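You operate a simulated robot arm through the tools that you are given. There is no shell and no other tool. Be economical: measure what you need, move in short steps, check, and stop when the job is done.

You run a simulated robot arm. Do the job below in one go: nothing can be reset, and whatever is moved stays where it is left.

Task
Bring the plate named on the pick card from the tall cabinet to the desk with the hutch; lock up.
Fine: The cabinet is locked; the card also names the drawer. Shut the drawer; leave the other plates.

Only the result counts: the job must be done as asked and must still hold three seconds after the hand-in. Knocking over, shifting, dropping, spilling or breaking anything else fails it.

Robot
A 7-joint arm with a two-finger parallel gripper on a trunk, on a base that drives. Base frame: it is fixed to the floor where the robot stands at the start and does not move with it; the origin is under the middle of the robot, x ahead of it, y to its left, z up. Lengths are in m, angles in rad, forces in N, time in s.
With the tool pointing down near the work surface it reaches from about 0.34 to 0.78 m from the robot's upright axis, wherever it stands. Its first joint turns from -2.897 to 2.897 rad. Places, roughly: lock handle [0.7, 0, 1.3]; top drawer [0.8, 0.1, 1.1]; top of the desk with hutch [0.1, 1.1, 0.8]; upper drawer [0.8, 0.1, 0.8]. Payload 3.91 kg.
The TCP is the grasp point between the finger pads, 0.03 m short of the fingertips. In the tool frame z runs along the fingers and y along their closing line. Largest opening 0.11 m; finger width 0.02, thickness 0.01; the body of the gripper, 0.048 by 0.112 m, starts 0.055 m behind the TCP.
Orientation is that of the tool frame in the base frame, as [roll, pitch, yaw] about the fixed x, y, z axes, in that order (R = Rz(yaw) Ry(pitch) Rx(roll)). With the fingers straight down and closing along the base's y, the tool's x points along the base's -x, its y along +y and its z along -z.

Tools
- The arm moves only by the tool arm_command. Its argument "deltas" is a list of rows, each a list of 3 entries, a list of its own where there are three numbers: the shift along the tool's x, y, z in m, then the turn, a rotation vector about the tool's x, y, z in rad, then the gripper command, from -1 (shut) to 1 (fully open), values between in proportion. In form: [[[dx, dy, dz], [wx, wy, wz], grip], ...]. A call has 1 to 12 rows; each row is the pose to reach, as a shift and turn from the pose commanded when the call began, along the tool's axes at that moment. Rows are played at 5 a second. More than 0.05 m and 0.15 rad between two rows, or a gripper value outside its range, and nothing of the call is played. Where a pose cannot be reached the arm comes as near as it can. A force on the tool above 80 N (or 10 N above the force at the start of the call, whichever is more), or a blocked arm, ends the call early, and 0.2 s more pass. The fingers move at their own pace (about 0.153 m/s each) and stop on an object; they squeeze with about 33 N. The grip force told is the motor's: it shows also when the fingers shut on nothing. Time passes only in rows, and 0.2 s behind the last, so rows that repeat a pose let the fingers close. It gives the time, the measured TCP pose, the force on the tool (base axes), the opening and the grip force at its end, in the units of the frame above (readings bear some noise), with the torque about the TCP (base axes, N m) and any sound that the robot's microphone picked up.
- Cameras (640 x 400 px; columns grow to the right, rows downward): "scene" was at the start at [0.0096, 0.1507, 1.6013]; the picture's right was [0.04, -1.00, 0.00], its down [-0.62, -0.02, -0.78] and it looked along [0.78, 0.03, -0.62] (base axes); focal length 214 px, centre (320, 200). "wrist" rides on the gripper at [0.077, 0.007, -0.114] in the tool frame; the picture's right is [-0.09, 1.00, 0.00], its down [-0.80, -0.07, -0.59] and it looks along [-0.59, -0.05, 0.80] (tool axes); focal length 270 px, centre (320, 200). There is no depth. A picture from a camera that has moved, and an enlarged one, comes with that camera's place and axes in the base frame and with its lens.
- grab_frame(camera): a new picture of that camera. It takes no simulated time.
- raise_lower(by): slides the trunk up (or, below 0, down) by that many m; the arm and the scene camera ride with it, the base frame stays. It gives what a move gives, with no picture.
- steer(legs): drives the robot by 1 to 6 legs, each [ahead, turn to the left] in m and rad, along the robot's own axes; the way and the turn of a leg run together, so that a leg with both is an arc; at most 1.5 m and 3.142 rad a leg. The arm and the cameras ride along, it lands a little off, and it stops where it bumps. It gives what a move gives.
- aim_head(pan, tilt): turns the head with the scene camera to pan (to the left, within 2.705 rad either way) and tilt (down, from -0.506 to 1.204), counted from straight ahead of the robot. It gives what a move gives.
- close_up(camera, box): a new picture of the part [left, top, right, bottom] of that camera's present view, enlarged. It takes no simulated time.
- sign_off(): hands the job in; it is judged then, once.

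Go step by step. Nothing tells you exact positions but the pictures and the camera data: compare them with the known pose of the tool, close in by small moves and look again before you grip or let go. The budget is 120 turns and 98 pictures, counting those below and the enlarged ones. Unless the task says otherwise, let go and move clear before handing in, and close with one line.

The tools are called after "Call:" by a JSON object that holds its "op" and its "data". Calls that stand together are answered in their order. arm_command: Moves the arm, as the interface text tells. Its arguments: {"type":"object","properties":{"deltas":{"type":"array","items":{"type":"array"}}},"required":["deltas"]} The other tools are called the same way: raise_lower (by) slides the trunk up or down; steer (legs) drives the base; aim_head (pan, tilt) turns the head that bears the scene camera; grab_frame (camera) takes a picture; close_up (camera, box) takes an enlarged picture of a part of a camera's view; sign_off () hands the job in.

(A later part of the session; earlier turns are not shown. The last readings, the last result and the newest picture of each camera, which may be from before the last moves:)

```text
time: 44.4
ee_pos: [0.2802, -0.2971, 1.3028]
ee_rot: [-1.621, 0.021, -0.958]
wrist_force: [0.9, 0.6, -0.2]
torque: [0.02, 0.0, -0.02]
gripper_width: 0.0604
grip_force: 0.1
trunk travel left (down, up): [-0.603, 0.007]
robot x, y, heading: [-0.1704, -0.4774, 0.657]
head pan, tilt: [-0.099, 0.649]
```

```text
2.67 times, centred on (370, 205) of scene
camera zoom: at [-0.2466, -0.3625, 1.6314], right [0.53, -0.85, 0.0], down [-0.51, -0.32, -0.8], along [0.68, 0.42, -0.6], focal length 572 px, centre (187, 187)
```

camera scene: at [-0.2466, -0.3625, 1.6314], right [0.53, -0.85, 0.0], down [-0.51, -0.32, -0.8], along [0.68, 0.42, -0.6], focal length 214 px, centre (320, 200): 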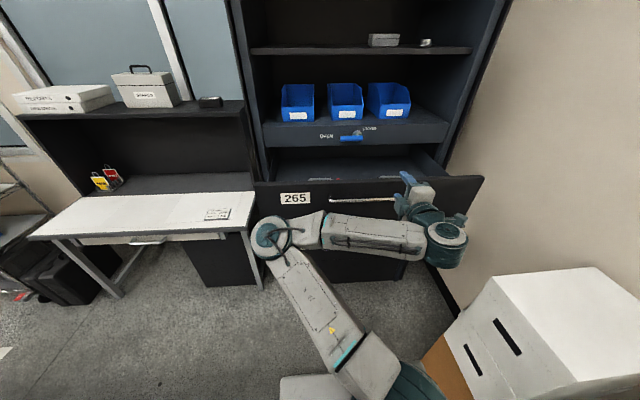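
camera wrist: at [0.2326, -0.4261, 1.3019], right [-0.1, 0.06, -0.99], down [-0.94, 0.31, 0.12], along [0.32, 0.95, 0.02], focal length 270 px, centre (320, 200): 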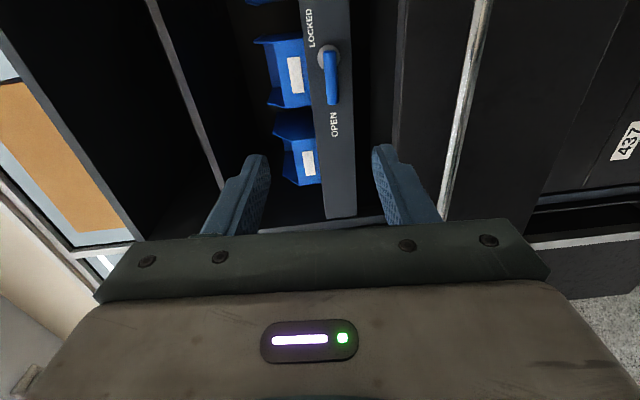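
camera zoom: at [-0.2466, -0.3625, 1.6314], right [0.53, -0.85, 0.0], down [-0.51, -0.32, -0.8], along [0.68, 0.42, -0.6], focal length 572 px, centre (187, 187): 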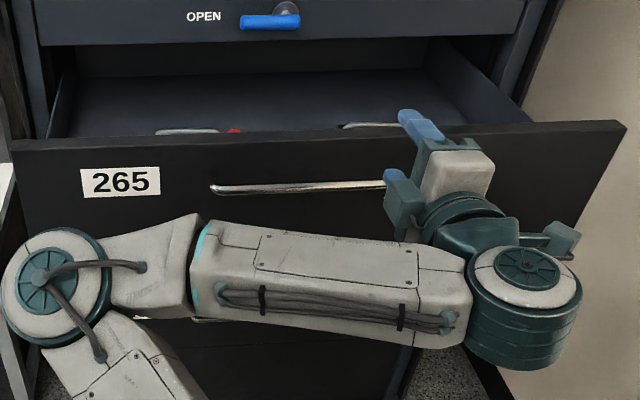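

The plates lie flat near the drawer front. I'll unroll the wrist, then point the tool down and look from above.

Call:
{"op": "arm_command", "data": {"deltas": [[[0, -0.01, 0], [0, 0, 0.143], 0.5], [[0, -0.02, 0], [0, 0, 0.286], 0.5], [[0, -0.03, 0], [0, 0, 0.429], 0.5], [[0, -0.04, 0], [0, 0, 0.571], 0.5], [[0, -0.05, 0], [0, 0, 0.714], 0.5], [[0, -0.06, 0], [0, 0, 0.857], 0.5], [[0, -0.07, 0], [0, 0, 1.0], 0.5], [[0, -0.08, 0], [0, 0, 1.143], 0.5], [[0, -0.09, 0], [0, 0, 1.285], 0.5], [[0, -0.1, 0], [0, 0, 1.428], 0.5], [[0, -0.11, 0], [0, 0, 1.571], 0.5]]}}

```text
time: 46.8
ee_pos: [0.2865, -0.2948, 1.4131]
ee_rot: [2.708, 1.515, -2.962]
wrist_force: [0.3, 1.0, 0.0]
torque: [0.01, -0.01, -0.02]
gripper_width: 0.0824
grip_force: 0.0
trunk travel left (down, up): [-0.603, 0.007]
robot x, y, heading: [-0.1677, -0.4798, 0.655]
head pan, tilt: [-0.099, 0.649]
```

Call:
{"op": "arm_command", "data": {"deltas": [[[0, 0, 0.013], [0, 0.138, 0], 0.5], [[0, 0, 0.027], [0, 0.276, 0], 0.5], [[0, 0, 0.04], [0, 0.414, 0], 0.5], [[0, 0, 0.053], [0, 0.552, 0], 0.5], [[0, 0, 0.067], [0, 0.69, 0], 0.5], [[0, 0, 0.08], [0, 0.828, 0], 0.5], [[0, 0, 0.093], [0, 0.966, 0], 0.5], [[0, 0, 0.107], [0, 1.104, 0], 0.5], [[0, 0, 0.12], [0, 1.242, 0], 0.5], [[0, 0, 0.133], [0, 1.38, 0], 0.5], [[0, 0, 0.147], [0, 1.518, 0], 0.5]]}}

Call:
{"op": "grab_frame", "data": {"camera": "wrist"}}

Call:
{"op": "grab_frame", "data": {"camera": "scene"}}

```text
time: 49.2
ee_pos: [0.4055, -0.2148, 1.3913]
ee_rot: [3.114, 0.006, -2.531]
wrist_force: [0.8, -1.2, 0.0]
torque: [0.02, 0.02, 0.02]
gripper_width: 0.0825
grip_force: 0.0
out of reach, approached as far as the arm can: row 11
trunk travel left (down, up): [-0.603, 0.007]
robot x, y, heading: [-0.1666, -0.4763, 0.655]
head pan, tilt: [-0.099, 0.649]
```

```text
57 pictures are left
camera wrist: at [0.3408, -0.2574, 1.5057], right [-0.5, 0.87, 0.03], down [0.7, 0.39, 0.6], along [0.51, 0.32, -0.8], focal length 270 px, centre (320, 200)
```

wrist: 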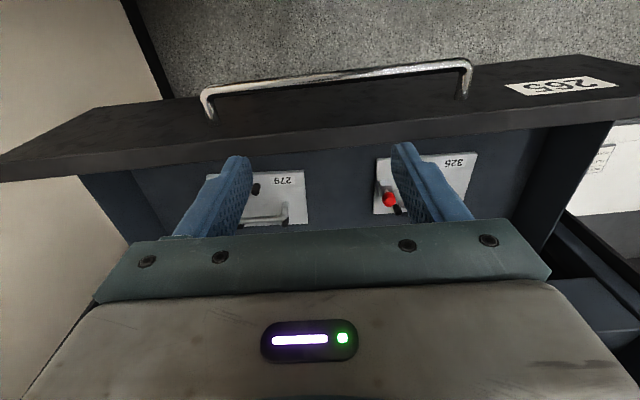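

```text
56 pictures are left
camera scene: at [-0.246, -0.3632, 1.6315], right [0.53, -0.85, 0.0], down [-0.51, -0.32, -0.8], along [0.68, 0.42, -0.6], focal length 214 px, centre (320, 200)
```

scene: 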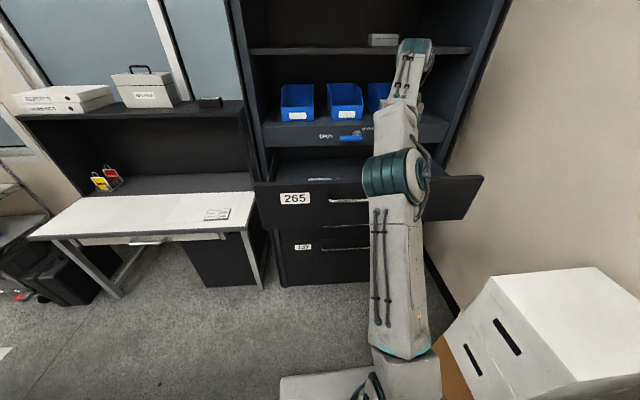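

I see plate 279 on the right and 326 on the left. I'll pull the hand back a little for a clearer view.

Call:
{"op": "arm_command", "data": {"deltas": [[[0.04, 0, 0], [0, 0, 0], 0.5], [[0.08, 0, 0], [0, 0, 0], 0.5], [[0.11, 0, 0], [0, 0, 0], 0.5]]}}

Call:
{"op": "grab_frame", "data": {"camera": "wrist"}}

```text
time: 50.0
ee_pos: [0.3121, -0.2741, 1.3924]
ee_rot: [3.123, 0.005, -2.529]
wrist_force: [-0.5, 1.1, 1.0]
torque: [0.01, -0.03, 0.01]
gripper_width: 0.0823
grip_force: 0.1
trunk travel left (down, up): [-0.603, 0.007]
robot x, y, heading: [-0.1695, -0.4767, 0.659]
head pan, tilt: [-0.099, 0.649]
```

```text
55 pictures are left
camera wrist: at [0.2485, -0.3156, 1.5069], right [-0.5, 0.87, 0.02], down [0.7, 0.39, 0.6], along [0.51, 0.31, -0.8], focal length 270 px, centre (320, 200)
```

wrist: 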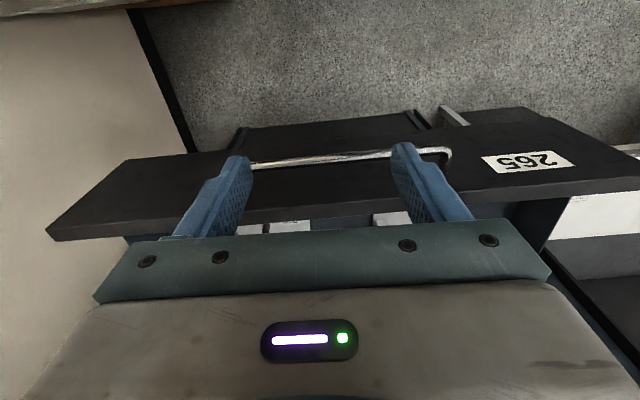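

The view shows what lies on the robot's side of the fingers, so I need the hand farther forward. I'll drive ahead a little and extend.

Call:
{"op": "steer", "data": {"legs": [[0.12, 0]]}}

Call:
{"op": "arm_command", "data": {"deltas": [[[-0.03, 0, 0], [0, 0, 0], 0.5], [[-0.06, 0, 0], [0, 0, 0], 0.5], [[-0.09, 0, 0], [0, 0, 0], 0.5], [[-0.11, 0, 0], [0, 0, 0], 0.5]]}}

Call:
{"op": "grab_frame", "data": {"camera": "wrist"}}

Call:
{"op": "grab_frame", "data": {"camera": "scene"}}

```text
time: 51.3
ee_pos: [0.4105, -0.1983, 1.3907]
ee_rot: [3.12, 0.001, -2.527]
wrist_force: [0.6, 0.3, 0.0]
torque: [-0.04, 0.04, 0.01]
gripper_width: 0.0825
grip_force: 0.1
trunk travel left (down, up): [-0.603, 0.007]
robot x, y, heading: [-0.073, -0.4058, 0.66]
head pan, tilt: [-0.099, 0.649]
```

```text
time: 52.3
ee_pos: [0.5015, -0.1349, 1.3905]
ee_rot: [3.119, 0.0, -2.528]
wrist_force: [0.4, -0.2, -0.7]
torque: [0.0, 0.0, 0.0]
gripper_width: 0.0823
grip_force: 0.1
trunk travel left (down, up): [-0.603, 0.007]
robot x, y, heading: [-0.0713, -0.4059, 0.662]
head pan, tilt: [-0.099, 0.649]
```

```text
54 pictures are left
camera wrist: at [0.438, -0.1759, 1.5056], right [-0.5, 0.86, 0.02], down [0.7, 0.39, 0.59], along [0.5, 0.31, -0.8], focal length 270 px, centre (320, 200)
```

wrist: 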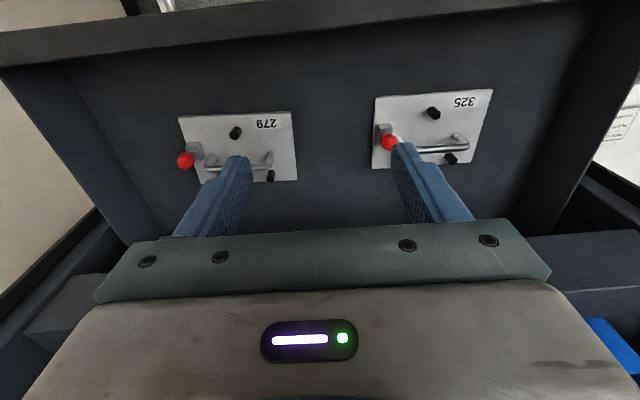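

```text
53 pictures are left
camera scene: at [-0.1511, -0.2896, 1.6315], right [0.53, -0.85, 0.0], down [-0.51, -0.32, -0.8], along [0.67, 0.42, -0.61], focal length 214 px, centre (320, 200)
```

scene: 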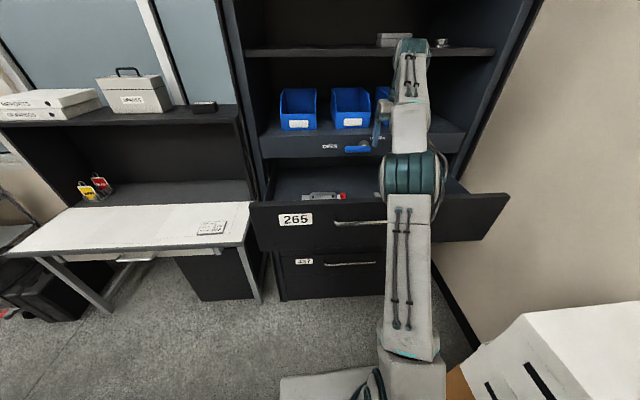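

Now both plates are visible: 279 (right) and 325 (left), each with a bar handle, a red knob and pegs. I'll enlarge.

Call:
{"op": "close_up", "data": {"camera": "wrist", "box": [150, 90, 330, 205]}}

Call:
{"op": "close_up", "data": {"camera": "wrist", "box": [340, 70, 520, 185]}}

```text
3.48 times, centred on (240, 148) of wrist
camera zoom: at [0.438, -0.1759, 1.5056], right [-0.5, 0.86, 0.02], down [0.7, 0.39, 0.59], along [0.5, 0.31, -0.8], focal length 940 px, centre (598, 383)
```

zoom: 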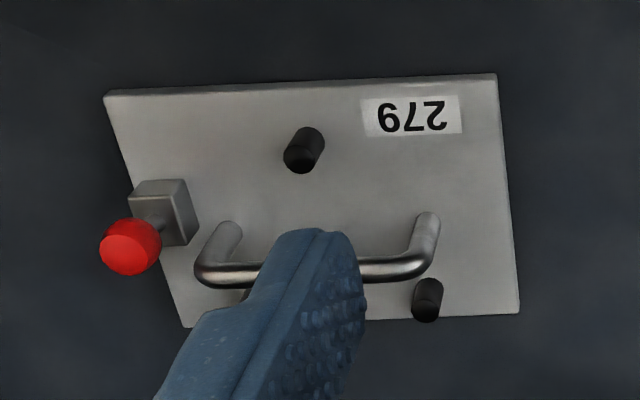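

```text
3.48 times, centred on (430, 128) of wrist
camera zoom: at [0.438, -0.1759, 1.5056], right [-0.5, 0.86, 0.02], down [0.7, 0.39, 0.59], along [0.5, 0.31, -0.8], focal length 940 px, centre (-63, 452)
```

zoom: 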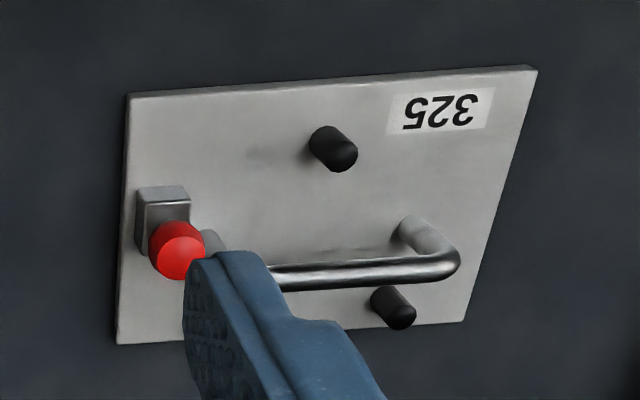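

Plate 279's bar runs roughly left–right at about (0.719, −0.173), z≈1.06, too far from here. I'll retract the hand slightly, drive 0.15 m closer, and turn the tool 90° so the fingers close across the bar.

Call:
{"op": "arm_command", "data": {"deltas": [[[0.04, 0, 0], [0, 0, 0], 0.1], [[0.08, 0, 0], [0, 0, 0], 0.0], [[0.1, 0, 0], [0, 0, 0], -0.1]]}}

Call:
{"op": "steer", "data": {"legs": [[0.15, -0.04]]}}

Call:
{"op": "arm_command", "data": {"deltas": [[[0, 0, 0], [0, 0, 0.145], -0.1], [[0, 0, 0], [0, 0, 0.29], -0.1], [[0, 0, 0], [0, 0, 0.435], -0.1], [[0, 0, 0], [0, 0, 0.58], -0.1], [[0, 0, 0], [0, 0, 0.725], -0.1], [[0, 0, 0], [0, 0, 0.87], -0.1], [[0, 0, 0], [0, 0, 1.015], -0.1], [[0, 0, 0], [0, 0, 1.16], -0.1], [[0, 0, 0], [0, 0, 1.305], -0.1], [[0, 0, 0], [0, 0, 1.45], -0.1], [[0, 0, 0], [0, 0, 1.571], -0.1]]}}

Call:
{"op": "grab_frame", "data": {"camera": "wrist"}}

Call:
{"op": "grab_frame", "data": {"camera": "scene"}}

```text
time: 53.1
ee_pos: [0.4183, -0.193, 1.3901]
ee_rot: [3.12, 0.003, -2.526]
wrist_force: [-0.2, -0.2, -0.4]
torque: [0.0, 0.04, -0.01]
gripper_width: 0.0493
grip_force: 0.0
trunk travel left (down, up): [-0.603, 0.007]
robot x, y, heading: [-0.0788, -0.4008, 0.657]
head pan, tilt: [-0.099, 0.649]
```

```text
time: 54.4
ee_pos: [0.5444, -0.1236, 1.3899]
ee_rot: [3.12, 0.001, -2.566]
wrist_force: [1.0, -0.2, 0.3]
torque: [-0.03, 0.02, -0.01]
gripper_width: 0.0498
grip_force: 0.0
trunk travel left (down, up): [-0.603, 0.007]
robot x, y, heading: [0.0427, -0.3184, 0.621]
head pan, tilt: [-0.099, 0.649]
```

```text
time: 56.8
ee_pos: [0.5435, -0.1255, 1.3893]
ee_rot: [3.141, -0.021, 2.144]
wrist_force: [0.0, 0.4, 0.6]
torque: [0.0, -0.01, 0.01]
gripper_width: 0.0497
grip_force: 0.0
trunk travel left (down, up): [-0.603, 0.007]
robot x, y, heading: [0.046, -0.3182, 0.621]
head pan, tilt: [-0.099, 0.649]
```

```text
50 pictures are left
camera wrist: at [0.5094, -0.0597, 1.5066], right [0.88, 0.47, 0.0], down [0.38, -0.72, 0.58], along [0.27, -0.51, -0.82], focal length 270 px, centre (320, 200)
```

wrist: 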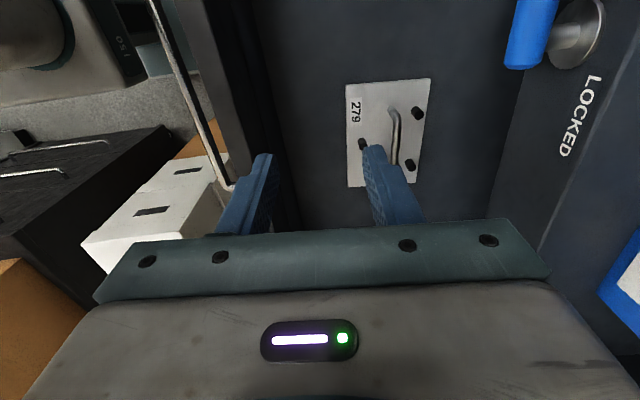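

```text
49 pictures are left
camera scene: at [-0.0304, -0.1995, 1.6314], right [0.5, -0.87, 0.0], down [-0.52, -0.3, -0.8], along [0.69, 0.4, -0.6], focal length 214 px, centre (320, 200)
```

scene: 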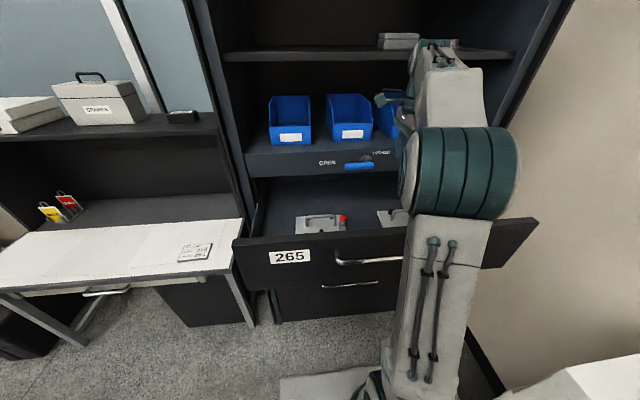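

The tool is aligned along the plate; triangulation puts the bar centre near (0.722, −0.170, 1.056). I'll move over it at height with a slight tilt away from the cabinet top, then look.

Call:
{"op": "arm_command", "data": {"deltas": [[[-0.045, 0, 0], [0, 0, 0], -0.1], [[-0.09, 0, 0], [0, 0, 0], -0.1], [[-0.134, 0, 0], [0, 0, 0], -0.1], [[-0.134, 0.03, 0.02], [-0.05, 0, 0], -0.1], [[-0.134, 0.06, 0.05], [-0.1, 0, 0], -0.1], [[-0.134, 0.09, 0.08], [-0.15, 0, 0], -0.1], [[-0.134, 0.105, 0.11], [-0.2, 0, 0], -0.1], [[-0.134, 0.105, 0.14], [-0.2, 0, 0], -0.1]]}}

Call:
{"op": "grab_frame", "data": {"camera": "wrist"}}

Call:
{"op": "grab_frame", "data": {"camera": "scene"}}

```text
time: 58.6
ee_pos: [0.7027, -0.1795, 1.2475]
ee_rot: [2.94, -0.021, 2.147]
wrist_force: [0.0, 0.0, -0.2]
torque: [-0.01, 0.03, -0.03]
gripper_width: 0.0496
grip_force: 0.0
trunk travel left (down, up): [-0.603, 0.007]
robot x, y, heading: [0.0415, -0.32, 0.62]
head pan, tilt: [-0.099, 0.649]
```

```text
48 pictures are left
camera wrist: at [0.6496, -0.1263, 1.3625], right [0.87, 0.45, 0.2], down [0.28, -0.78, 0.55], along [0.41, -0.42, -0.81], focal length 270 px, centre (320, 200)
```

wrist: 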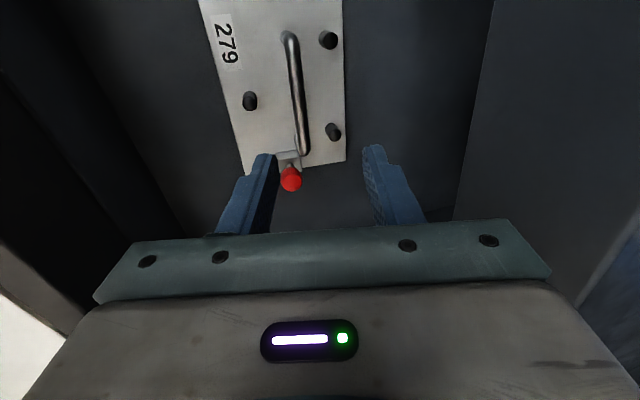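

```text
47 pictures are left
camera scene: at [-0.0301, -0.1996, 1.6315], right [0.5, -0.87, 0.0], down [-0.52, -0.3, -0.8], along [0.69, 0.4, -0.6], focal length 214 px, centre (320, 200)
```

scene: 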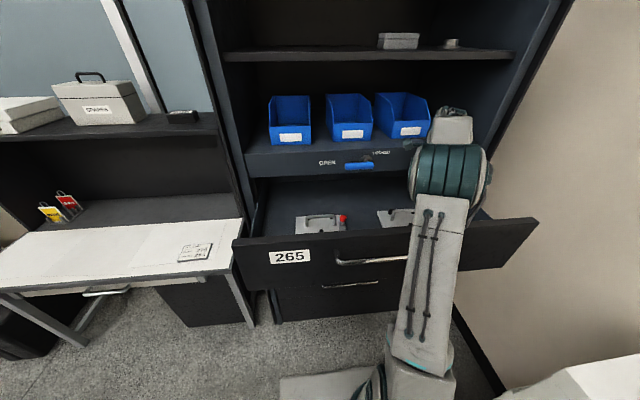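

The bar appears centred near (0.716, −0.177). I'll shift slightly and come down most of the way along the tool axis, then check again.

Call:
{"op": "arm_command", "data": {"deltas": [[[-0.005, -0.012, 0.02], [0, 0, 0], -0.1], [[-0.009, -0.024, 0.05], [0, 0, 0], -0.1], [[-0.009, -0.024, 0.08], [0, 0, 0], -0.1], [[-0.009, -0.024, 0.11], [0, 0, 0], -0.1]]}}

Call:
{"op": "grab_frame", "data": {"camera": "wrist"}}

```text
time: 59.6
ee_pos: [0.7073, -0.1856, 1.1328]
ee_rot: [2.938, -0.02, 2.148]
wrist_force: [-0.5, 0.0, -0.4]
torque: [0.03, 0.0, -0.01]
gripper_width: 0.0494
grip_force: 0.0
trunk travel left (down, up): [-0.603, 0.007]
robot x, y, heading: [0.0437, -0.3222, 0.619]
head pan, tilt: [-0.099, 0.649]
```

```text
46 pictures are left
camera wrist: at [0.6544, -0.1317, 1.2486], right [0.87, 0.45, 0.2], down [0.28, -0.78, 0.55], along [0.41, -0.42, -0.81], focal length 270 px, centre (320, 200)
```

wrist: 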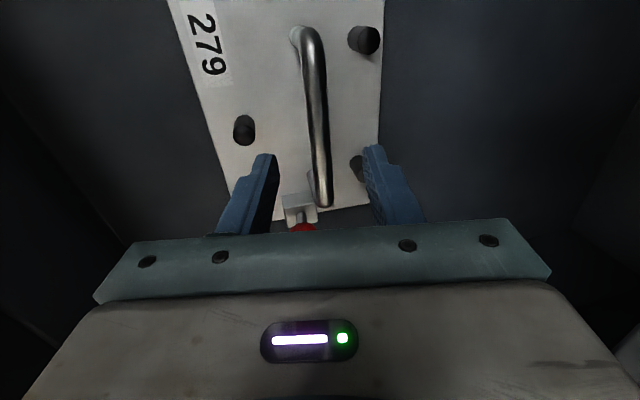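

The bar is centred between the fingers. I'll descend further in small steps.

Call:
{"op": "arm_command", "data": {"deltas": [[[0, 0, 0.02], [0, 0, 0], -0.1], [[0, 0, 0.035], [0, 0, 0], -0.1], [[0, 0, 0.05], [0, 0, 0], -0.1]]}}

Call:
{"op": "grab_frame", "data": {"camera": "wrist"}}

Call:
{"op": "close_up", "data": {"camera": "scene", "box": [300, 140, 540, 290]}}

```text
time: 60.4
ee_pos: [0.7151, -0.1774, 1.085]
ee_rot: [2.939, -0.022, 2.147]
wrist_force: [0.0, -0.7, -0.3]
torque: [0.0, -0.01, 0.03]
gripper_width: 0.0495
grip_force: 0.1
trunk travel left (down, up): [-0.603, 0.007]
robot x, y, heading: [0.0431, -0.3199, 0.618]
head pan, tilt: [-0.099, 0.649]
```

```text
45 pictures are left
camera wrist: at [0.6617, -0.1242, 1.201], right [0.87, 0.45, 0.2], down [0.28, -0.78, 0.55], along [0.41, -0.42, -0.81], focal length 270 px, centre (320, 200)
```

wrist: 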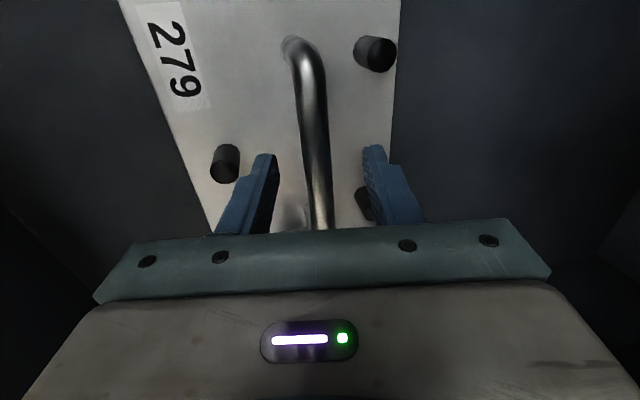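

```text
2.67 times, centred on (420, 215) of scene
camera zoom: at [-0.0301, -0.1995, 1.6315], right [0.5, -0.87, 0.0], down [-0.52, -0.3, -0.8], along [0.69, 0.4, -0.6], focal length 572 px, centre (53, 160)
```

zoom: 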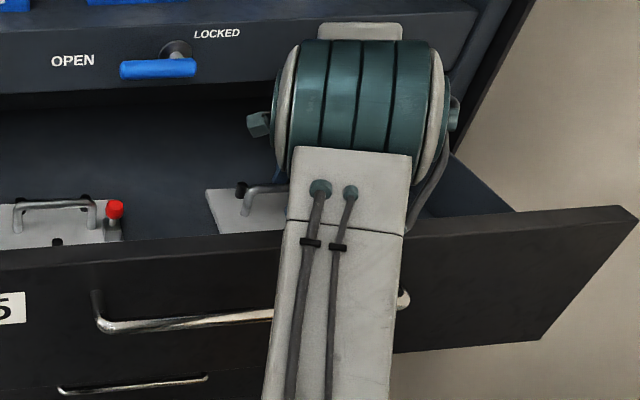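

Bar height works out near z 1.07 with the plate face near 1.023. I'll descend 16 mm more and close.

Call:
{"op": "arm_command", "data": {"deltas": [[[0, 0, 0.009], [0, 0, 0], -0.1], [[0, 0, 0.017], [0, 0, 0], -0.1], [[0, 0, 0.017], [0, 0, 0], -0.5], [[0, 0, 0.017], [0, 0, 0], -1], [[0, 0, 0.017], [0, 0, 0], -1], [[0, 0, 0.017], [0, 0, 0], -1]]}}

Call:
{"op": "grab_frame", "data": {"camera": "wrist"}}

```text
time: 61.8
ee_pos: [0.7164, -0.1742, 1.069]
ee_rot: [2.939, -0.021, 2.148]
wrist_force: [2.7, 0.8, 1.6]
torque: [0.18, 0.15, -0.29]
gripper_width: 0.0134
grip_force: 32.6
trunk travel left (down, up): [-0.603, 0.007]
robot x, y, heading: [0.0417, -0.3156, 0.623]
head pan, tilt: [-0.099, 0.649]
```

```text
43 pictures are left
camera wrist: at [0.6629, -0.1218, 1.1858], right [0.87, 0.45, 0.2], down [0.28, -0.78, 0.55], along [0.41, -0.42, -0.81], focal length 270 px, centre (320, 200)
```

wrist: 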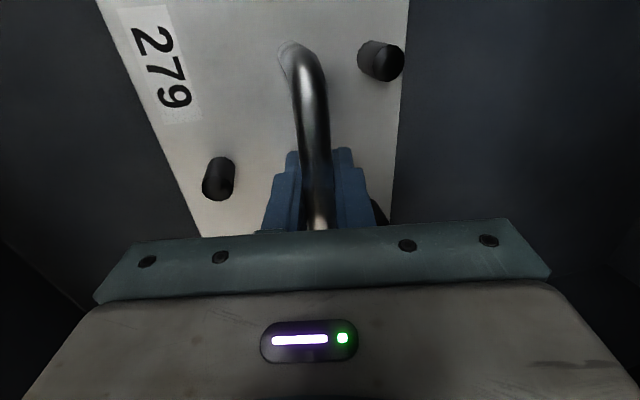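

Gripped at 13 mm. I'll lift straight up a little and check the hold.

Call:
{"op": "arm_command", "data": {"deltas": [[[0, 0.003, -0.015], [0, 0, 0], -1], [[0.001, 0.006, -0.03], [0, 0, 0], -1], [[0.001, 0.01, -0.05], [0, 0, 0], -1]]}}

Call:
{"op": "grab_frame", "data": {"camera": "wrist"}}

Call:
{"op": "close_up", "data": {"camera": "scene", "box": [240, 100, 560, 300]}}

```text
time: 62.6
ee_pos: [0.716, -0.1745, 1.1191]
ee_rot: [2.94, -0.02, 2.146]
wrist_force: [-0.6, 0.9, -9.2]
torque: [0.09, 0.0, 0.02]
gripper_width: 0.0134
grip_force: 32.7
trunk travel left (down, up): [-0.603, 0.007]
robot x, y, heading: [0.0454, -0.3173, 0.62]
head pan, tilt: [-0.099, 0.649]
```

```text
42 pictures are left
camera wrist: at [0.6631, -0.1215, 1.2352], right [0.87, 0.45, 0.2], down [0.29, -0.78, 0.55], along [0.4, -0.42, -0.81], focal length 270 px, centre (320, 200)
```

wrist: 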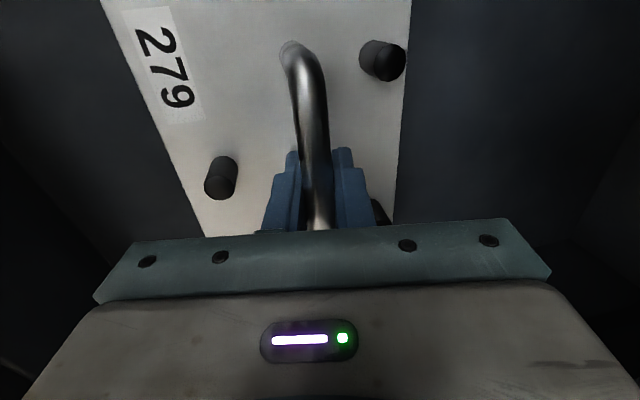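

```text
2.00 times, centred on (400, 200) of scene
camera zoom: at [-0.03, -0.1995, 1.6314], right [0.5, -0.87, 0.0], down [-0.52, -0.3, -0.8], along [0.69, 0.4, -0.6], focal length 429 px, centre (160, 200)
```

zoom: 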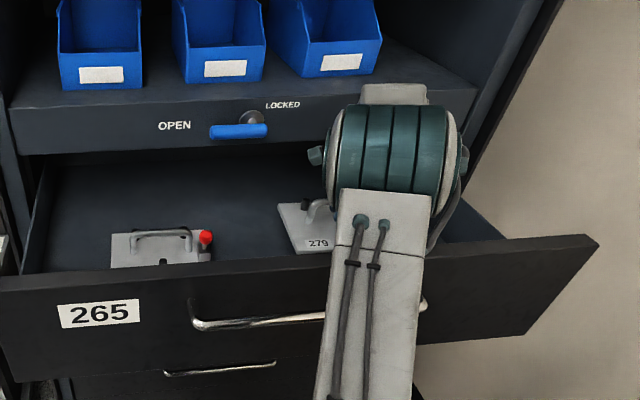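

The plate is lifted and level. I'll raise it on up while drawing it slightly away from the cabinet face.

Call:
{"op": "arm_command", "data": {"deltas": [[[0, -0.006, -0.028], [0, 0, 0], -1], [[0.001, -0.013, -0.06], [0, 0, 0], -1], [[0.002, -0.02, -0.095], [0, 0, 0], -1], [[0.003, -0.022, -0.13], [0, 0, 0], -1], [[0.004, -0.021, -0.165], [0, 0, 0], -1], [[0.005, -0.019, -0.2], [0, 0, 0], -1], [[0.005, -0.015, -0.228], [0, 0, 0], -1]]}}

Call:
{"op": "grab_frame", "data": {"camera": "scene"}}

```text
time: 64.2
ee_pos: [0.6633, -0.2074, 1.3418]
ee_rot: [2.943, -0.023, 2.147]
wrist_force: [0.1, -0.4, -9.2]
torque: [0.03, -0.01, -0.03]
gripper_width: 0.0134
grip_force: 33.1
trunk travel left (down, up): [-0.603, 0.007]
robot x, y, heading: [0.042, -0.315, 0.62]
head pan, tilt: [-0.099, 0.649]
```

```text
40 pictures are left
camera scene: at [-0.0294, -0.1996, 1.6314], right [0.5, -0.87, 0.0], down [-0.53, -0.3, -0.8], along [0.69, 0.4, -0.61], focal length 214 px, centre (320, 200)
```

scene: 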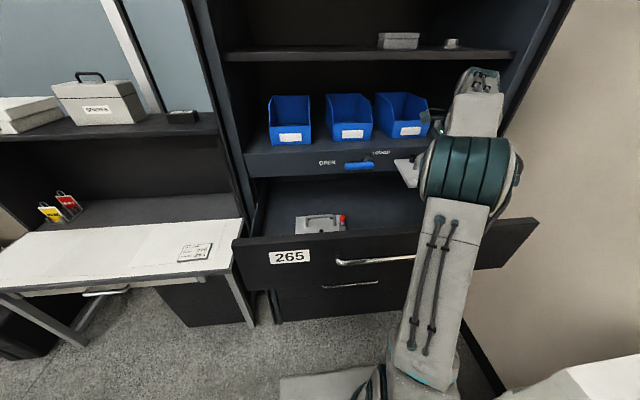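

The plate clears the drawer front. I'll back the base off, then look down and around at my own footprint, the desk and the bench before driving across.

Call:
{"op": "steer", "data": {"legs": [[-0.22, 0]]}}

Call:
{"op": "aim_head", "data": {"pan": 1.0, "tilt": 1.15}}

Call:
{"op": "grab_frame", "data": {"camera": "scene"}}

Call:
{"op": "aim_head", "data": {"pan": 1.2, "tilt": 0.6}}

Call:
{"op": "grab_frame", "data": {"camera": "scene"}}

Call:
{"op": "aim_head", "data": {"pan": 2.3, "tilt": 0.8}}

Call:
{"op": "grab_frame", "data": {"camera": "scene"}}

```text
time: 66.0
ee_pos: [0.4777, -0.3381, 1.3421]
ee_rot: [2.94, -0.02, 2.15]
wrist_force: [-0.8, 0.7, -8.8]
torque: [0.05, -0.03, 0.01]
gripper_width: 0.0138
grip_force: 33.1
trunk travel left (down, up): [-0.603, 0.007]
robot x, y, heading: [-0.1413, -0.4473, 0.622]
head pan, tilt: [-0.099, 0.649]
```

```text
time: 67.3
ee_pos: [0.4793, -0.3372, 1.3401]
ee_rot: [2.94, -0.022, 2.151]
wrist_force: [0.0, 0.1, -8.5]
torque: [0.06, -0.04, -0.02]
gripper_width: 0.0137
grip_force: 33.0
trunk travel left (down, up): [-0.603, 0.007]
robot x, y, heading: [-0.1409, -0.4494, 0.623]
head pan, tilt: [1.0, 1.15]
```

```text
39 pictures are left
camera scene: at [-0.2927, -0.3162, 1.5941], right [1.0, 0.05, 0.0], down [0.05, -0.91, -0.41], along [-0.02, 0.41, -0.91], focal length 214 px, centre (320, 200)
```

scene: 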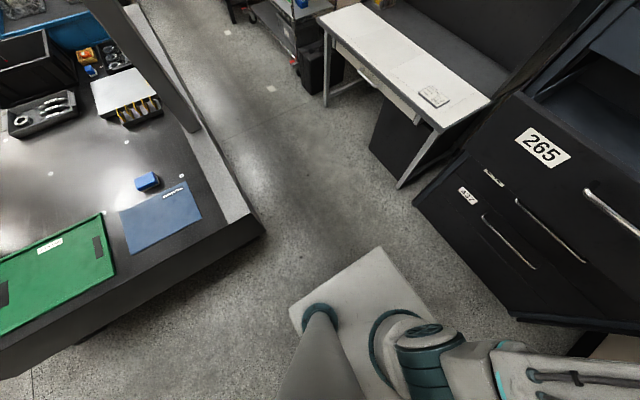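

```text
time: 68.3
ee_pos: [0.4793, -0.3362, 1.3412]
ee_rot: [2.94, -0.025, 2.15]
wrist_force: [-0.2, -0.1, -9.1]
torque: [0.03, 0.02, 0.01]
gripper_width: 0.0136
grip_force: 33.2
trunk travel left (down, up): [-0.603, 0.007]
robot x, y, heading: [-0.1445, -0.4439, 0.623]
head pan, tilt: [1.201, 0.6]
```

```text
38 pictures are left
camera scene: at [-0.3118, -0.2902, 1.6357], right [0.97, 0.25, 0.0], down [0.14, -0.55, -0.82], along [-0.21, 0.8, -0.57], focal length 214 px, centre (320, 200)
```

scene: 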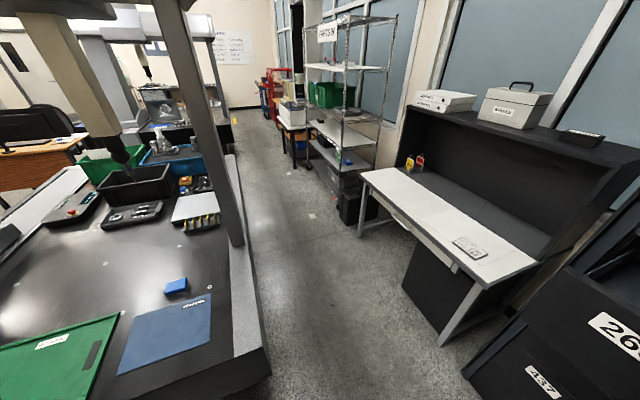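

```text
time: 69.6
ee_pos: [0.4794, -0.3379, 1.3414]
ee_rot: [2.941, -0.023, 2.151]
wrist_force: [-0.5, 0.1, -9.5]
torque: [0.07, 0.0, -0.02]
gripper_width: 0.0138
grip_force: 33.0
trunk travel left (down, up): [-0.603, 0.007]
robot x, y, heading: [-0.1425, -0.4495, 0.628]
head pan, tilt: [2.3, 0.799]
```

```text
37 pictures are left
camera scene: at [-0.3684, -0.3583, 1.619], right [0.22, 0.98, 0.0], down [0.7, -0.15, -0.7], along [-0.68, 0.15, -0.72], focal length 214 px, centre (320, 200)
```

scene: 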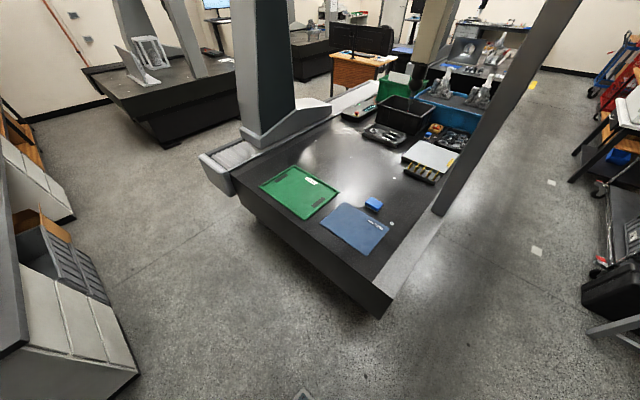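

The aisle between desk front and bench is about 0.95 m wide, and my base fits. I'll turn left about 1.1 rad, check, then drive diagonally toward the desk.

Call:
{"op": "steer", "data": {"legs": [[0, 1.09]]}}

Call:
{"op": "aim_head", "data": {"pan": -0.5, "tilt": 0.75}}

Call:
{"op": "grab_frame", "data": {"camera": "scene"}}

```text
time: 72.8
ee_pos: [0.0213, 0.1581, 1.341]
ee_rot: [2.941, -0.022, -3.003]
wrist_force: [-1.4, -0.2, -9.3]
torque: [0.01, 0.05, -0.01]
gripper_width: 0.0136
grip_force: 32.8
trunk travel left (down, up): [-0.603, 0.007]
robot x, y, heading: [-0.1421, -0.4542, 1.756]
head pan, tilt: [2.3, 0.799]
```

```text
time: 75.3
ee_pos: [0.0217, 0.1587, 1.3417]
ee_rot: [2.94, -0.025, -3.004]
wrist_force: [-0.1, 0.6, -9.6]
torque: [0.05, 0.07, 0.0]
gripper_width: 0.0135
grip_force: 33.2
trunk travel left (down, up): [-0.603, 0.007]
robot x, y, heading: [-0.1375, -0.4503, 1.749]
head pan, tilt: [-0.499, 0.75]
```

```text
36 pictures are left
camera scene: at [-0.2484, -0.4754, 1.6229], right [0.95, -0.31, 0.0], down [-0.21, -0.65, -0.73], along [0.23, 0.69, -0.68], focal length 214 px, centre (320, 200)
```

scene: 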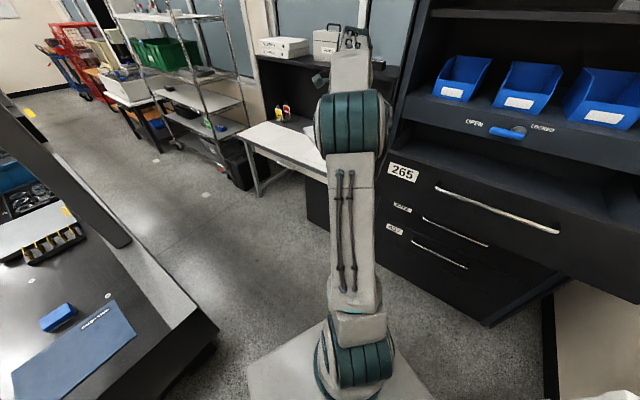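

Clear path ahead between bench and drawer. I'll drive 0.82 m and turn back slightly toward the desk.

Call:
{"op": "steer", "data": {"legs": [[0.82, 0], [0, -0.3]]}}

Call:
{"op": "aim_head", "data": {"pan": -0.2, "tilt": 0.7}}

Call:
{"op": "grab_frame", "data": {"camera": "scene"}}

Call:
{"op": "grab_frame", "data": {"camera": "wrist"}}

```text
time: 80.7
ee_pos: [0.0486, 0.896, 1.3399]
ee_rot: [2.941, -0.022, 2.979]
wrist_force: [-0.1, -0.1, -9.5]
torque: [0.05, 0.06, -0.01]
gripper_width: 0.014
grip_force: 33.3
trunk travel left (down, up): [-0.603, 0.007]
robot x, y, heading: [-0.292, 0.365, 1.455]
head pan, tilt: [-0.499, 0.75]
```

```text
time: 81.5
ee_pos: [0.0479, 0.8964, 1.3404]
ee_rot: [2.94, -0.023, 2.977]
wrist_force: [-0.1, -0.3, -10.2]
torque: [0.08, 0.05, 0.01]
gripper_width: 0.0135
grip_force: 33.0
trunk travel left (down, up): [-0.603, 0.007]
robot x, y, heading: [-0.2845, 0.3626, 1.452]
head pan, tilt: [-0.201, 0.7]
```

```text
35 pictures are left
camera scene: at [-0.4188, 0.3844, 1.6271], right [0.95, -0.31, 0.0], down [-0.2, -0.61, -0.76], along [0.24, 0.73, -0.64], focal length 214 px, centre (320, 200)
```

scene: 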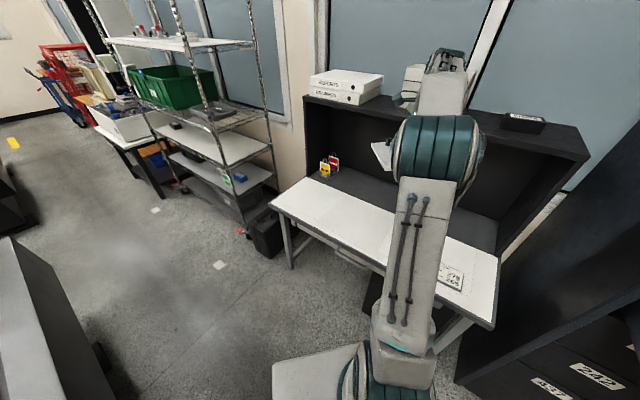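

```text
34 pictures are left
camera wrist: at [-0.027, 0.8919, 1.4563], right [0.25, 0.95, 0.2], down [0.77, -0.32, 0.55], along [0.58, 0.01, -0.81], focal length 270 px, centre (320, 200)
```

wrist: 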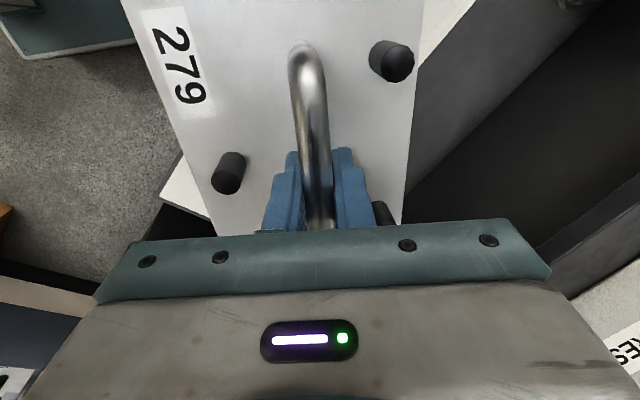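

The plate is over the desk at about in 0.56; I'll shift it 85 mm farther over the white top and lower the trunk most of the way.

Call:
{"op": "arm_command", "data": {"deltas": [[[-0.03, 0.029, 0.005], [0, 0, 0], -1], [[-0.06, 0.0585, 0.0107], [0, 0, 0], -1]]}}

Call:
{"op": "raise_lower", "data": {"by": -0.36}}

Call:
{"op": "grab_frame", "data": {"camera": "scene"}}

Call:
{"op": "grab_frame", "data": {"camera": "wrist"}}

```text
time: 82.1
ee_pos: [0.124, 0.9503, 1.3341]
ee_rot: [2.947, -0.029, 2.973]
wrist_force: [2.1, 0.6, -9.1]
torque: [0.09, 0.04, 0.01]
gripper_width: 0.0138
grip_force: 33.0
trunk travel left (down, up): [-0.603, 0.007]
robot x, y, heading: [-0.2913, 0.3624, 1.449]
head pan, tilt: [-0.201, 0.7]
```

```text
time: 85.6
ee_pos: [0.118, 0.9479, 0.9796]
ee_rot: [2.941, -0.022, 2.978]
wrist_force: [0.1, 0.6, -9.8]
torque: [0.05, 0.05, -0.03]
gripper_width: 0.0138
grip_force: 32.5
trunk travel left (down, up): [-0.243, 0.367]
robot x, y, heading: [-0.2861, 0.3643, 1.451]
head pan, tilt: [-0.201, 0.7]
```

```text
33 pictures are left
camera scene: at [-0.419, 0.3844, 1.2672], right [0.95, -0.31, 0.0], down [-0.2, -0.61, -0.76], along [0.24, 0.73, -0.64], focal length 214 px, centre (320, 200)
```

scene: 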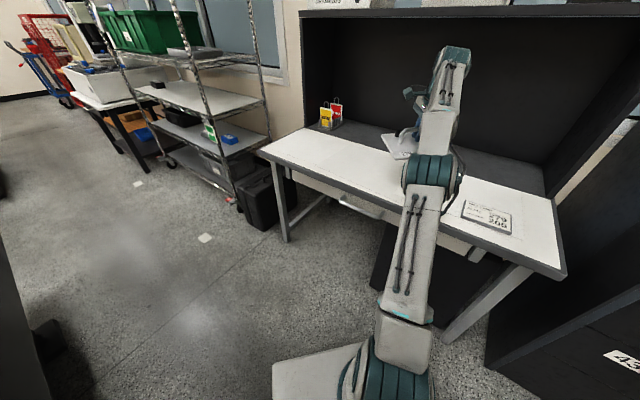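

```text
32 pictures are left
camera wrist: at [0.0432, 0.9432, 1.0944], right [0.25, 0.95, 0.2], down [0.77, -0.32, 0.55], along [0.58, 0.01, -0.81], focal length 270 px, centre (320, 200)
```

wrist: 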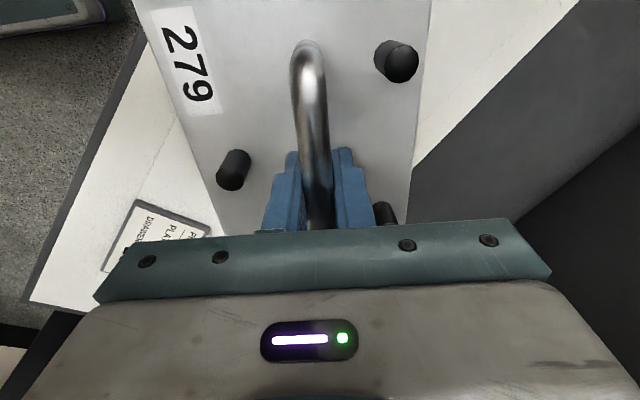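

The plate hangs over clear white desk space, well away from the card. I'll lower to just above the surface.

Call:
{"op": "raise_lower", "data": {"by": -0.085}}

Call:
{"op": "close_up", "data": {"camera": "scene", "box": [300, 80, 540, 230]}}

Call:
{"op": "grab_frame", "data": {"camera": "wrist"}}

```text
time: 86.8
ee_pos: [0.1184, 0.9474, 0.8945]
ee_rot: [2.941, -0.024, 2.975]
wrist_force: [-0.1, -0.7, -8.7]
torque: [0.03, 0.06, 0.0]
gripper_width: 0.0135
grip_force: 33.0
trunk travel left (down, up): [-0.158, 0.452]
robot x, y, heading: [-0.2857, 0.3597, 1.453]
head pan, tilt: [-0.201, 0.7]
```

```text
2.67 times, centred on (420, 155) of scene
camera zoom: at [-0.419, 0.3843, 1.1821], right [0.95, -0.31, 0.0], down [-0.2, -0.61, -0.76], along [0.24, 0.73, -0.64], focal length 572 px, centre (53, 320)
```

zoom: 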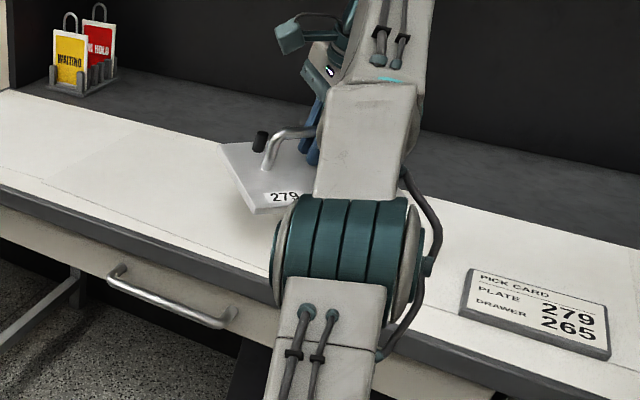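

```text
30 pictures are left
camera wrist: at [0.0431, 0.9431, 1.0095], right [0.25, 0.95, 0.2], down [0.77, -0.32, 0.55], along [0.58, 0.01, -0.81], focal length 270 px, centre (320, 200)
```

wrist: 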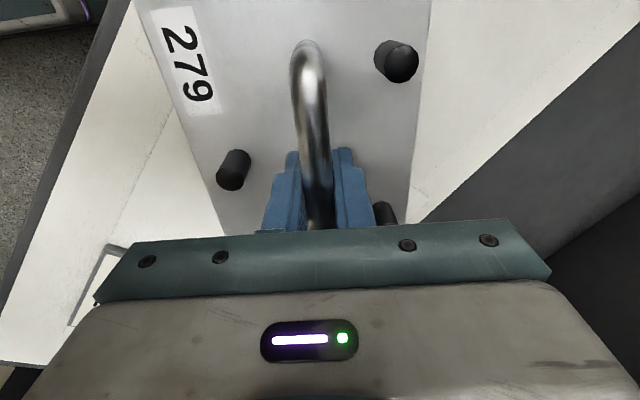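

A few centimetres remain. I'll lower with the arm in small steps and watch the force.

Call:
{"op": "arm_command", "data": {"deltas": [[[0, -0.002, 0.01], [0, 0, 0], -1], [[-0.001, -0.004, 0.02], [0, 0, 0], -1]]}}

Call:
{"op": "arm_command", "data": {"deltas": [[[0, -0.001, 0.005], [0, 0, 0], -1], [[0, -0.001, 0.005], [0, 0, 0], -1]]}}

Call:
{"op": "close_up", "data": {"camera": "scene", "box": [360, 110, 440, 160]}}

```text
time: 87.4
ee_pos: [0.1209, 0.95, 0.8736]
ee_rot: [2.941, -0.023, 2.978]
wrist_force: [-0.7, 0.8, -8.1]
torque: [0.04, 0.03, 0.0]
gripper_width: 0.0138
grip_force: 32.9
trunk travel left (down, up): [-0.158, 0.452]
robot x, y, heading: [-0.2886, 0.3653, 1.45]
head pan, tilt: [-0.201, 0.7]
```

```text
time: 88.0
ee_pos: [0.1201, 0.9497, 0.8693]
ee_rot: [2.94, -0.022, 2.978]
wrist_force: [-0.1, -0.4, -9.7]
torque: [0.04, 0.04, 0.0]
gripper_width: 0.0137
grip_force: 33.2
trunk travel left (down, up): [-0.158, 0.452]
robot x, y, heading: [-0.2878, 0.3665, 1.45]
head pan, tilt: [-0.201, 0.7]
```

```text
8.00 times, centred on (400, 135) of scene
camera zoom: at [-0.419, 0.3843, 1.1821], right [0.95, -0.31, 0.0], down [-0.2, -0.61, -0.76], along [0.24, 0.73, -0.64], focal length 1716 px, centre (-320, 720)
```

zoom: 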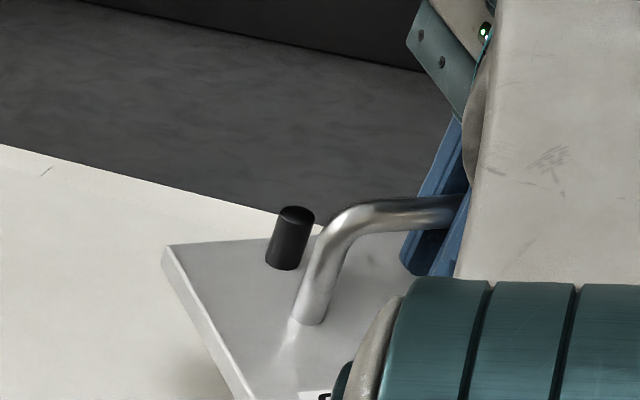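

Not yet in contact; continuing in 4–5 mm steps.

Call:
{"op": "arm_command", "data": {"deltas": [[[0, -0.001, 0.005], [0, 0, 0], -1], [[0, -0.001, 0.005], [0, 0, 0], -1]]}}

Call:
{"op": "arm_command", "data": {"deltas": [[[0, -0.001, 0.004], [0, 0, 0], -1], [[0, -0.001, 0.004], [0, 0, 0], -1]]}}

Call:
{"op": "arm_command", "data": {"deltas": [[[0, -0.0006, 0.003], [0, 0, 0], -1], [[0, -0.0006, 0.003], [0, 0, 0], -1]]}}

```text
time: 88.6
ee_pos: [0.1193, 0.9481, 0.863]
ee_rot: [2.942, -0.02, 2.977]
wrist_force: [0.5, 0.1, -9.5]
torque: [0.03, 0.05, -0.02]
gripper_width: 0.0136
grip_force: 32.7
trunk travel left (down, up): [-0.158, 0.452]
robot x, y, heading: [-0.289, 0.3655, 1.446]
head pan, tilt: [-0.201, 0.7]
```

```text
time: 89.2
ee_pos: [0.1197, 0.9483, 0.8594]
ee_rot: [2.942, -0.023, 2.977]
wrist_force: [0.3, -0.6, -9.7]
torque: [-0.01, 0.0, -0.01]
gripper_width: 0.0134
grip_force: 33.1
trunk travel left (down, up): [-0.158, 0.452]
robot x, y, heading: [-0.288, 0.3621, 1.455]
head pan, tilt: [-0.201, 0.7]
```

```text
time: 89.8
ee_pos: [0.1195, 0.9479, 0.8551]
ee_rot: [2.941, -0.023, 2.977]
wrist_force: [0.0, 0.4, -9.4]
torque: [0.04, 0.04, 0.0]
gripper_width: 0.014
grip_force: 33.1
trunk travel left (down, up): [-0.158, 0.452]
robot x, y, heading: [-0.2895, 0.3608, 1.453]
head pan, tilt: [-0.201, 0.7]
```

Call:
{"op": "close_up", "data": {"camera": "scene", "box": [360, 110, 440, 160]}}

Call:
{"op": "arm_command", "data": {"deltas": [[[0, -0.0006, 0.003], [0, 0, 0], -1], [[0, -0.0006, 0.003], [0, 0, 0], -1]]}}

Call:
{"op": "arm_command", "data": {"deltas": [[[0, -0.0006, 0.003], [0, 0, 0], -1], [[0, -0.0006, 0.003], [0, 0, 0], -1]]}}

```text
8.00 times, centred on (400, 135) of scene
camera zoom: at [-0.419, 0.3843, 1.1821], right [0.95, -0.31, 0.0], down [-0.2, -0.61, -0.76], along [0.24, 0.73, -0.64], focal length 1716 px, centre (-320, 720)
```

zoom: 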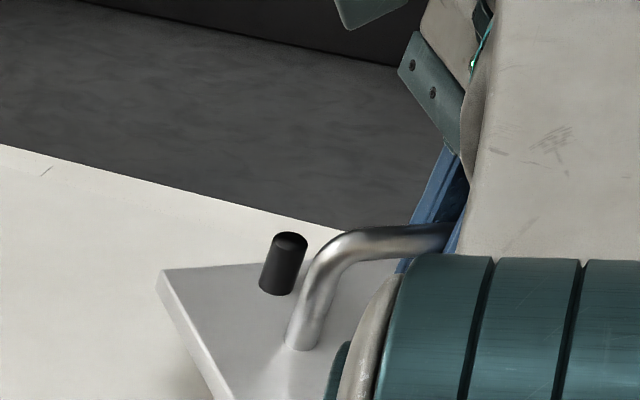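

```text
time: 90.4
ee_pos: [0.1179, 0.9476, 0.8529]
ee_rot: [2.94, -0.021, 2.979]
wrist_force: [-0.1, 0.5, -8.5]
torque: [0.08, 0.07, 0.0]
gripper_width: 0.0138
grip_force: 32.8
trunk travel left (down, up): [-0.158, 0.452]
robot x, y, heading: [-0.2872, 0.363, 1.454]
head pan, tilt: [-0.201, 0.7]
```

```text
time: 91.0
ee_pos: [0.1178, 0.9487, 0.8497]
ee_rot: [2.941, -0.022, 2.977]
wrist_force: [-0.7, 0.1, -9.5]
torque: [-0.01, 0.04, 0.0]
gripper_width: 0.0135
grip_force: 33.2
trunk travel left (down, up): [-0.158, 0.452]
robot x, y, heading: [-0.284, 0.3662, 1.453]
head pan, tilt: [-0.201, 0.7]
```

The desk surface triangulates to about z 0.77, so about 2 cm to go. Continuing.

Call:
{"op": "arm_command", "data": {"deltas": [[[0, -0.001, 0.005], [0, 0, 0], -1], [[0, -0.002, 0.01], [0, 0, 0], -1]]}}

Call:
{"op": "arm_command", "data": {"deltas": [[[0, -0.0008, 0.004], [0, 0, 0], -1], [[0, -0.0008, 0.004], [0, 0, 0], -1]]}}

Call:
{"op": "arm_command", "data": {"deltas": [[[0, -0.0008, 0.004], [0, 0, 0], -1], [[0, -0.0008, 0.004], [0, 0, 0], -1]]}}

Call:
{"op": "close_up", "data": {"camera": "scene", "box": [340, 110, 440, 173]}}

```text
time: 91.6
ee_pos: [0.1196, 0.9485, 0.8398]
ee_rot: [2.942, -0.02, 2.979]
wrist_force: [0.2, -0.6, -8.9]
torque: [0.05, 0.06, -0.02]
gripper_width: 0.0137
grip_force: 33.1
trunk travel left (down, up): [-0.158, 0.452]
robot x, y, heading: [-0.2871, 0.362, 1.455]
head pan, tilt: [-0.201, 0.7]
```

```text
time: 92.2
ee_pos: [0.1198, 0.9483, 0.8346]
ee_rot: [2.941, -0.023, 2.976]
wrist_force: [0.3, -0.6, -9.7]
torque: [0.0, 0.05, 0.03]
gripper_width: 0.0138
grip_force: 33.1
trunk travel left (down, up): [-0.158, 0.452]
robot x, y, heading: [-0.2881, 0.3645, 1.451]
head pan, tilt: [-0.201, 0.7]
```

```text
time: 92.8
ee_pos: [0.1189, 0.9483, 0.8308]
ee_rot: [2.942, -0.023, 2.977]
wrist_force: [1.3, -0.4, -9.1]
torque: [0.03, 0.05, 0.0]
gripper_width: 0.0134
grip_force: 32.8
trunk travel left (down, up): [-0.158, 0.452]
robot x, y, heading: [-0.2876, 0.362, 1.452]
head pan, tilt: [-0.201, 0.7]
```

```text
6.35 times, centred on (390, 142) of scene
camera zoom: at [-0.419, 0.3843, 1.1821], right [0.95, -0.31, 0.0], down [-0.2, -0.61, -0.76], along [0.24, 0.73, -0.64], focal length 1362 px, centre (-124, 571)
```

zoom: 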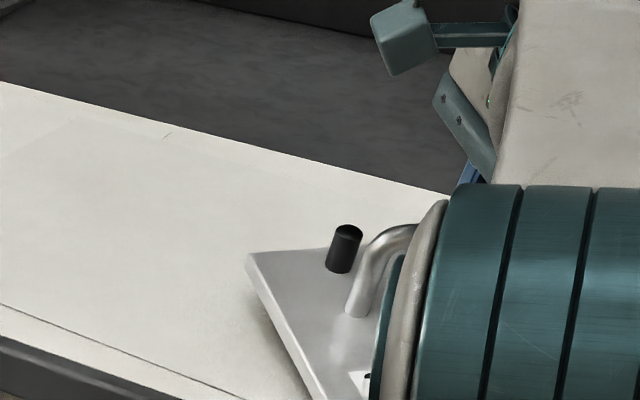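

Close to the surface now; a few more steps.

Call:
{"op": "arm_command", "data": {"deltas": [[[0, -0.0008, 0.004], [0, 0, 0], -1], [[0, -0.0008, 0.004], [0, 0, 0], -1]]}}

Call:
{"op": "arm_command", "data": {"deltas": [[[0, -0.0006, 0.003], [0, 0, 0], -1], [[0, -0.0006, 0.003], [0, 0, 0], -1]]}}

Call:
{"op": "arm_command", "data": {"deltas": [[[0, -0.0006, 0.003], [0, 0, 0], -1], [[0, -0.0006, 0.003], [0, 0, 0], -1]]}}

```text
time: 93.4
ee_pos: [0.1183, 0.9483, 0.8284]
ee_rot: [2.94, -0.022, 2.977]
wrist_force: [0.5, 0.2, -10.3]
torque: [0.03, 0.07, 0.03]
gripper_width: 0.0137
grip_force: 32.7
trunk travel left (down, up): [-0.158, 0.452]
robot x, y, heading: [-0.2921, 0.363, 1.449]
head pan, tilt: [-0.201, 0.7]
```

```text
time: 94.0
ee_pos: [0.1184, 0.9473, 0.8247]
ee_rot: [2.941, -0.023, 2.976]
wrist_force: [-0.2, -0.6, -9.6]
torque: [0.05, 0.03, 0.01]
gripper_width: 0.0135
grip_force: 33.0
trunk travel left (down, up): [-0.158, 0.452]
robot x, y, heading: [-0.2915, 0.3637, 1.453]
head pan, tilt: [-0.201, 0.7]
```

```text
time: 94.6
ee_pos: [0.1179, 0.9464, 0.8222]
ee_rot: [2.94, -0.022, 2.975]
wrist_force: [-0.4, 1.8, -7.4]
torque: [-0.12, -0.15, 0.09]
gripper_width: 0.0134
grip_force: 32.9
trunk travel left (down, up): [-0.158, 0.452]
robot x, y, heading: [-0.2889, 0.3635, 1.449]
head pan, tilt: [-0.201, 0.7]
```

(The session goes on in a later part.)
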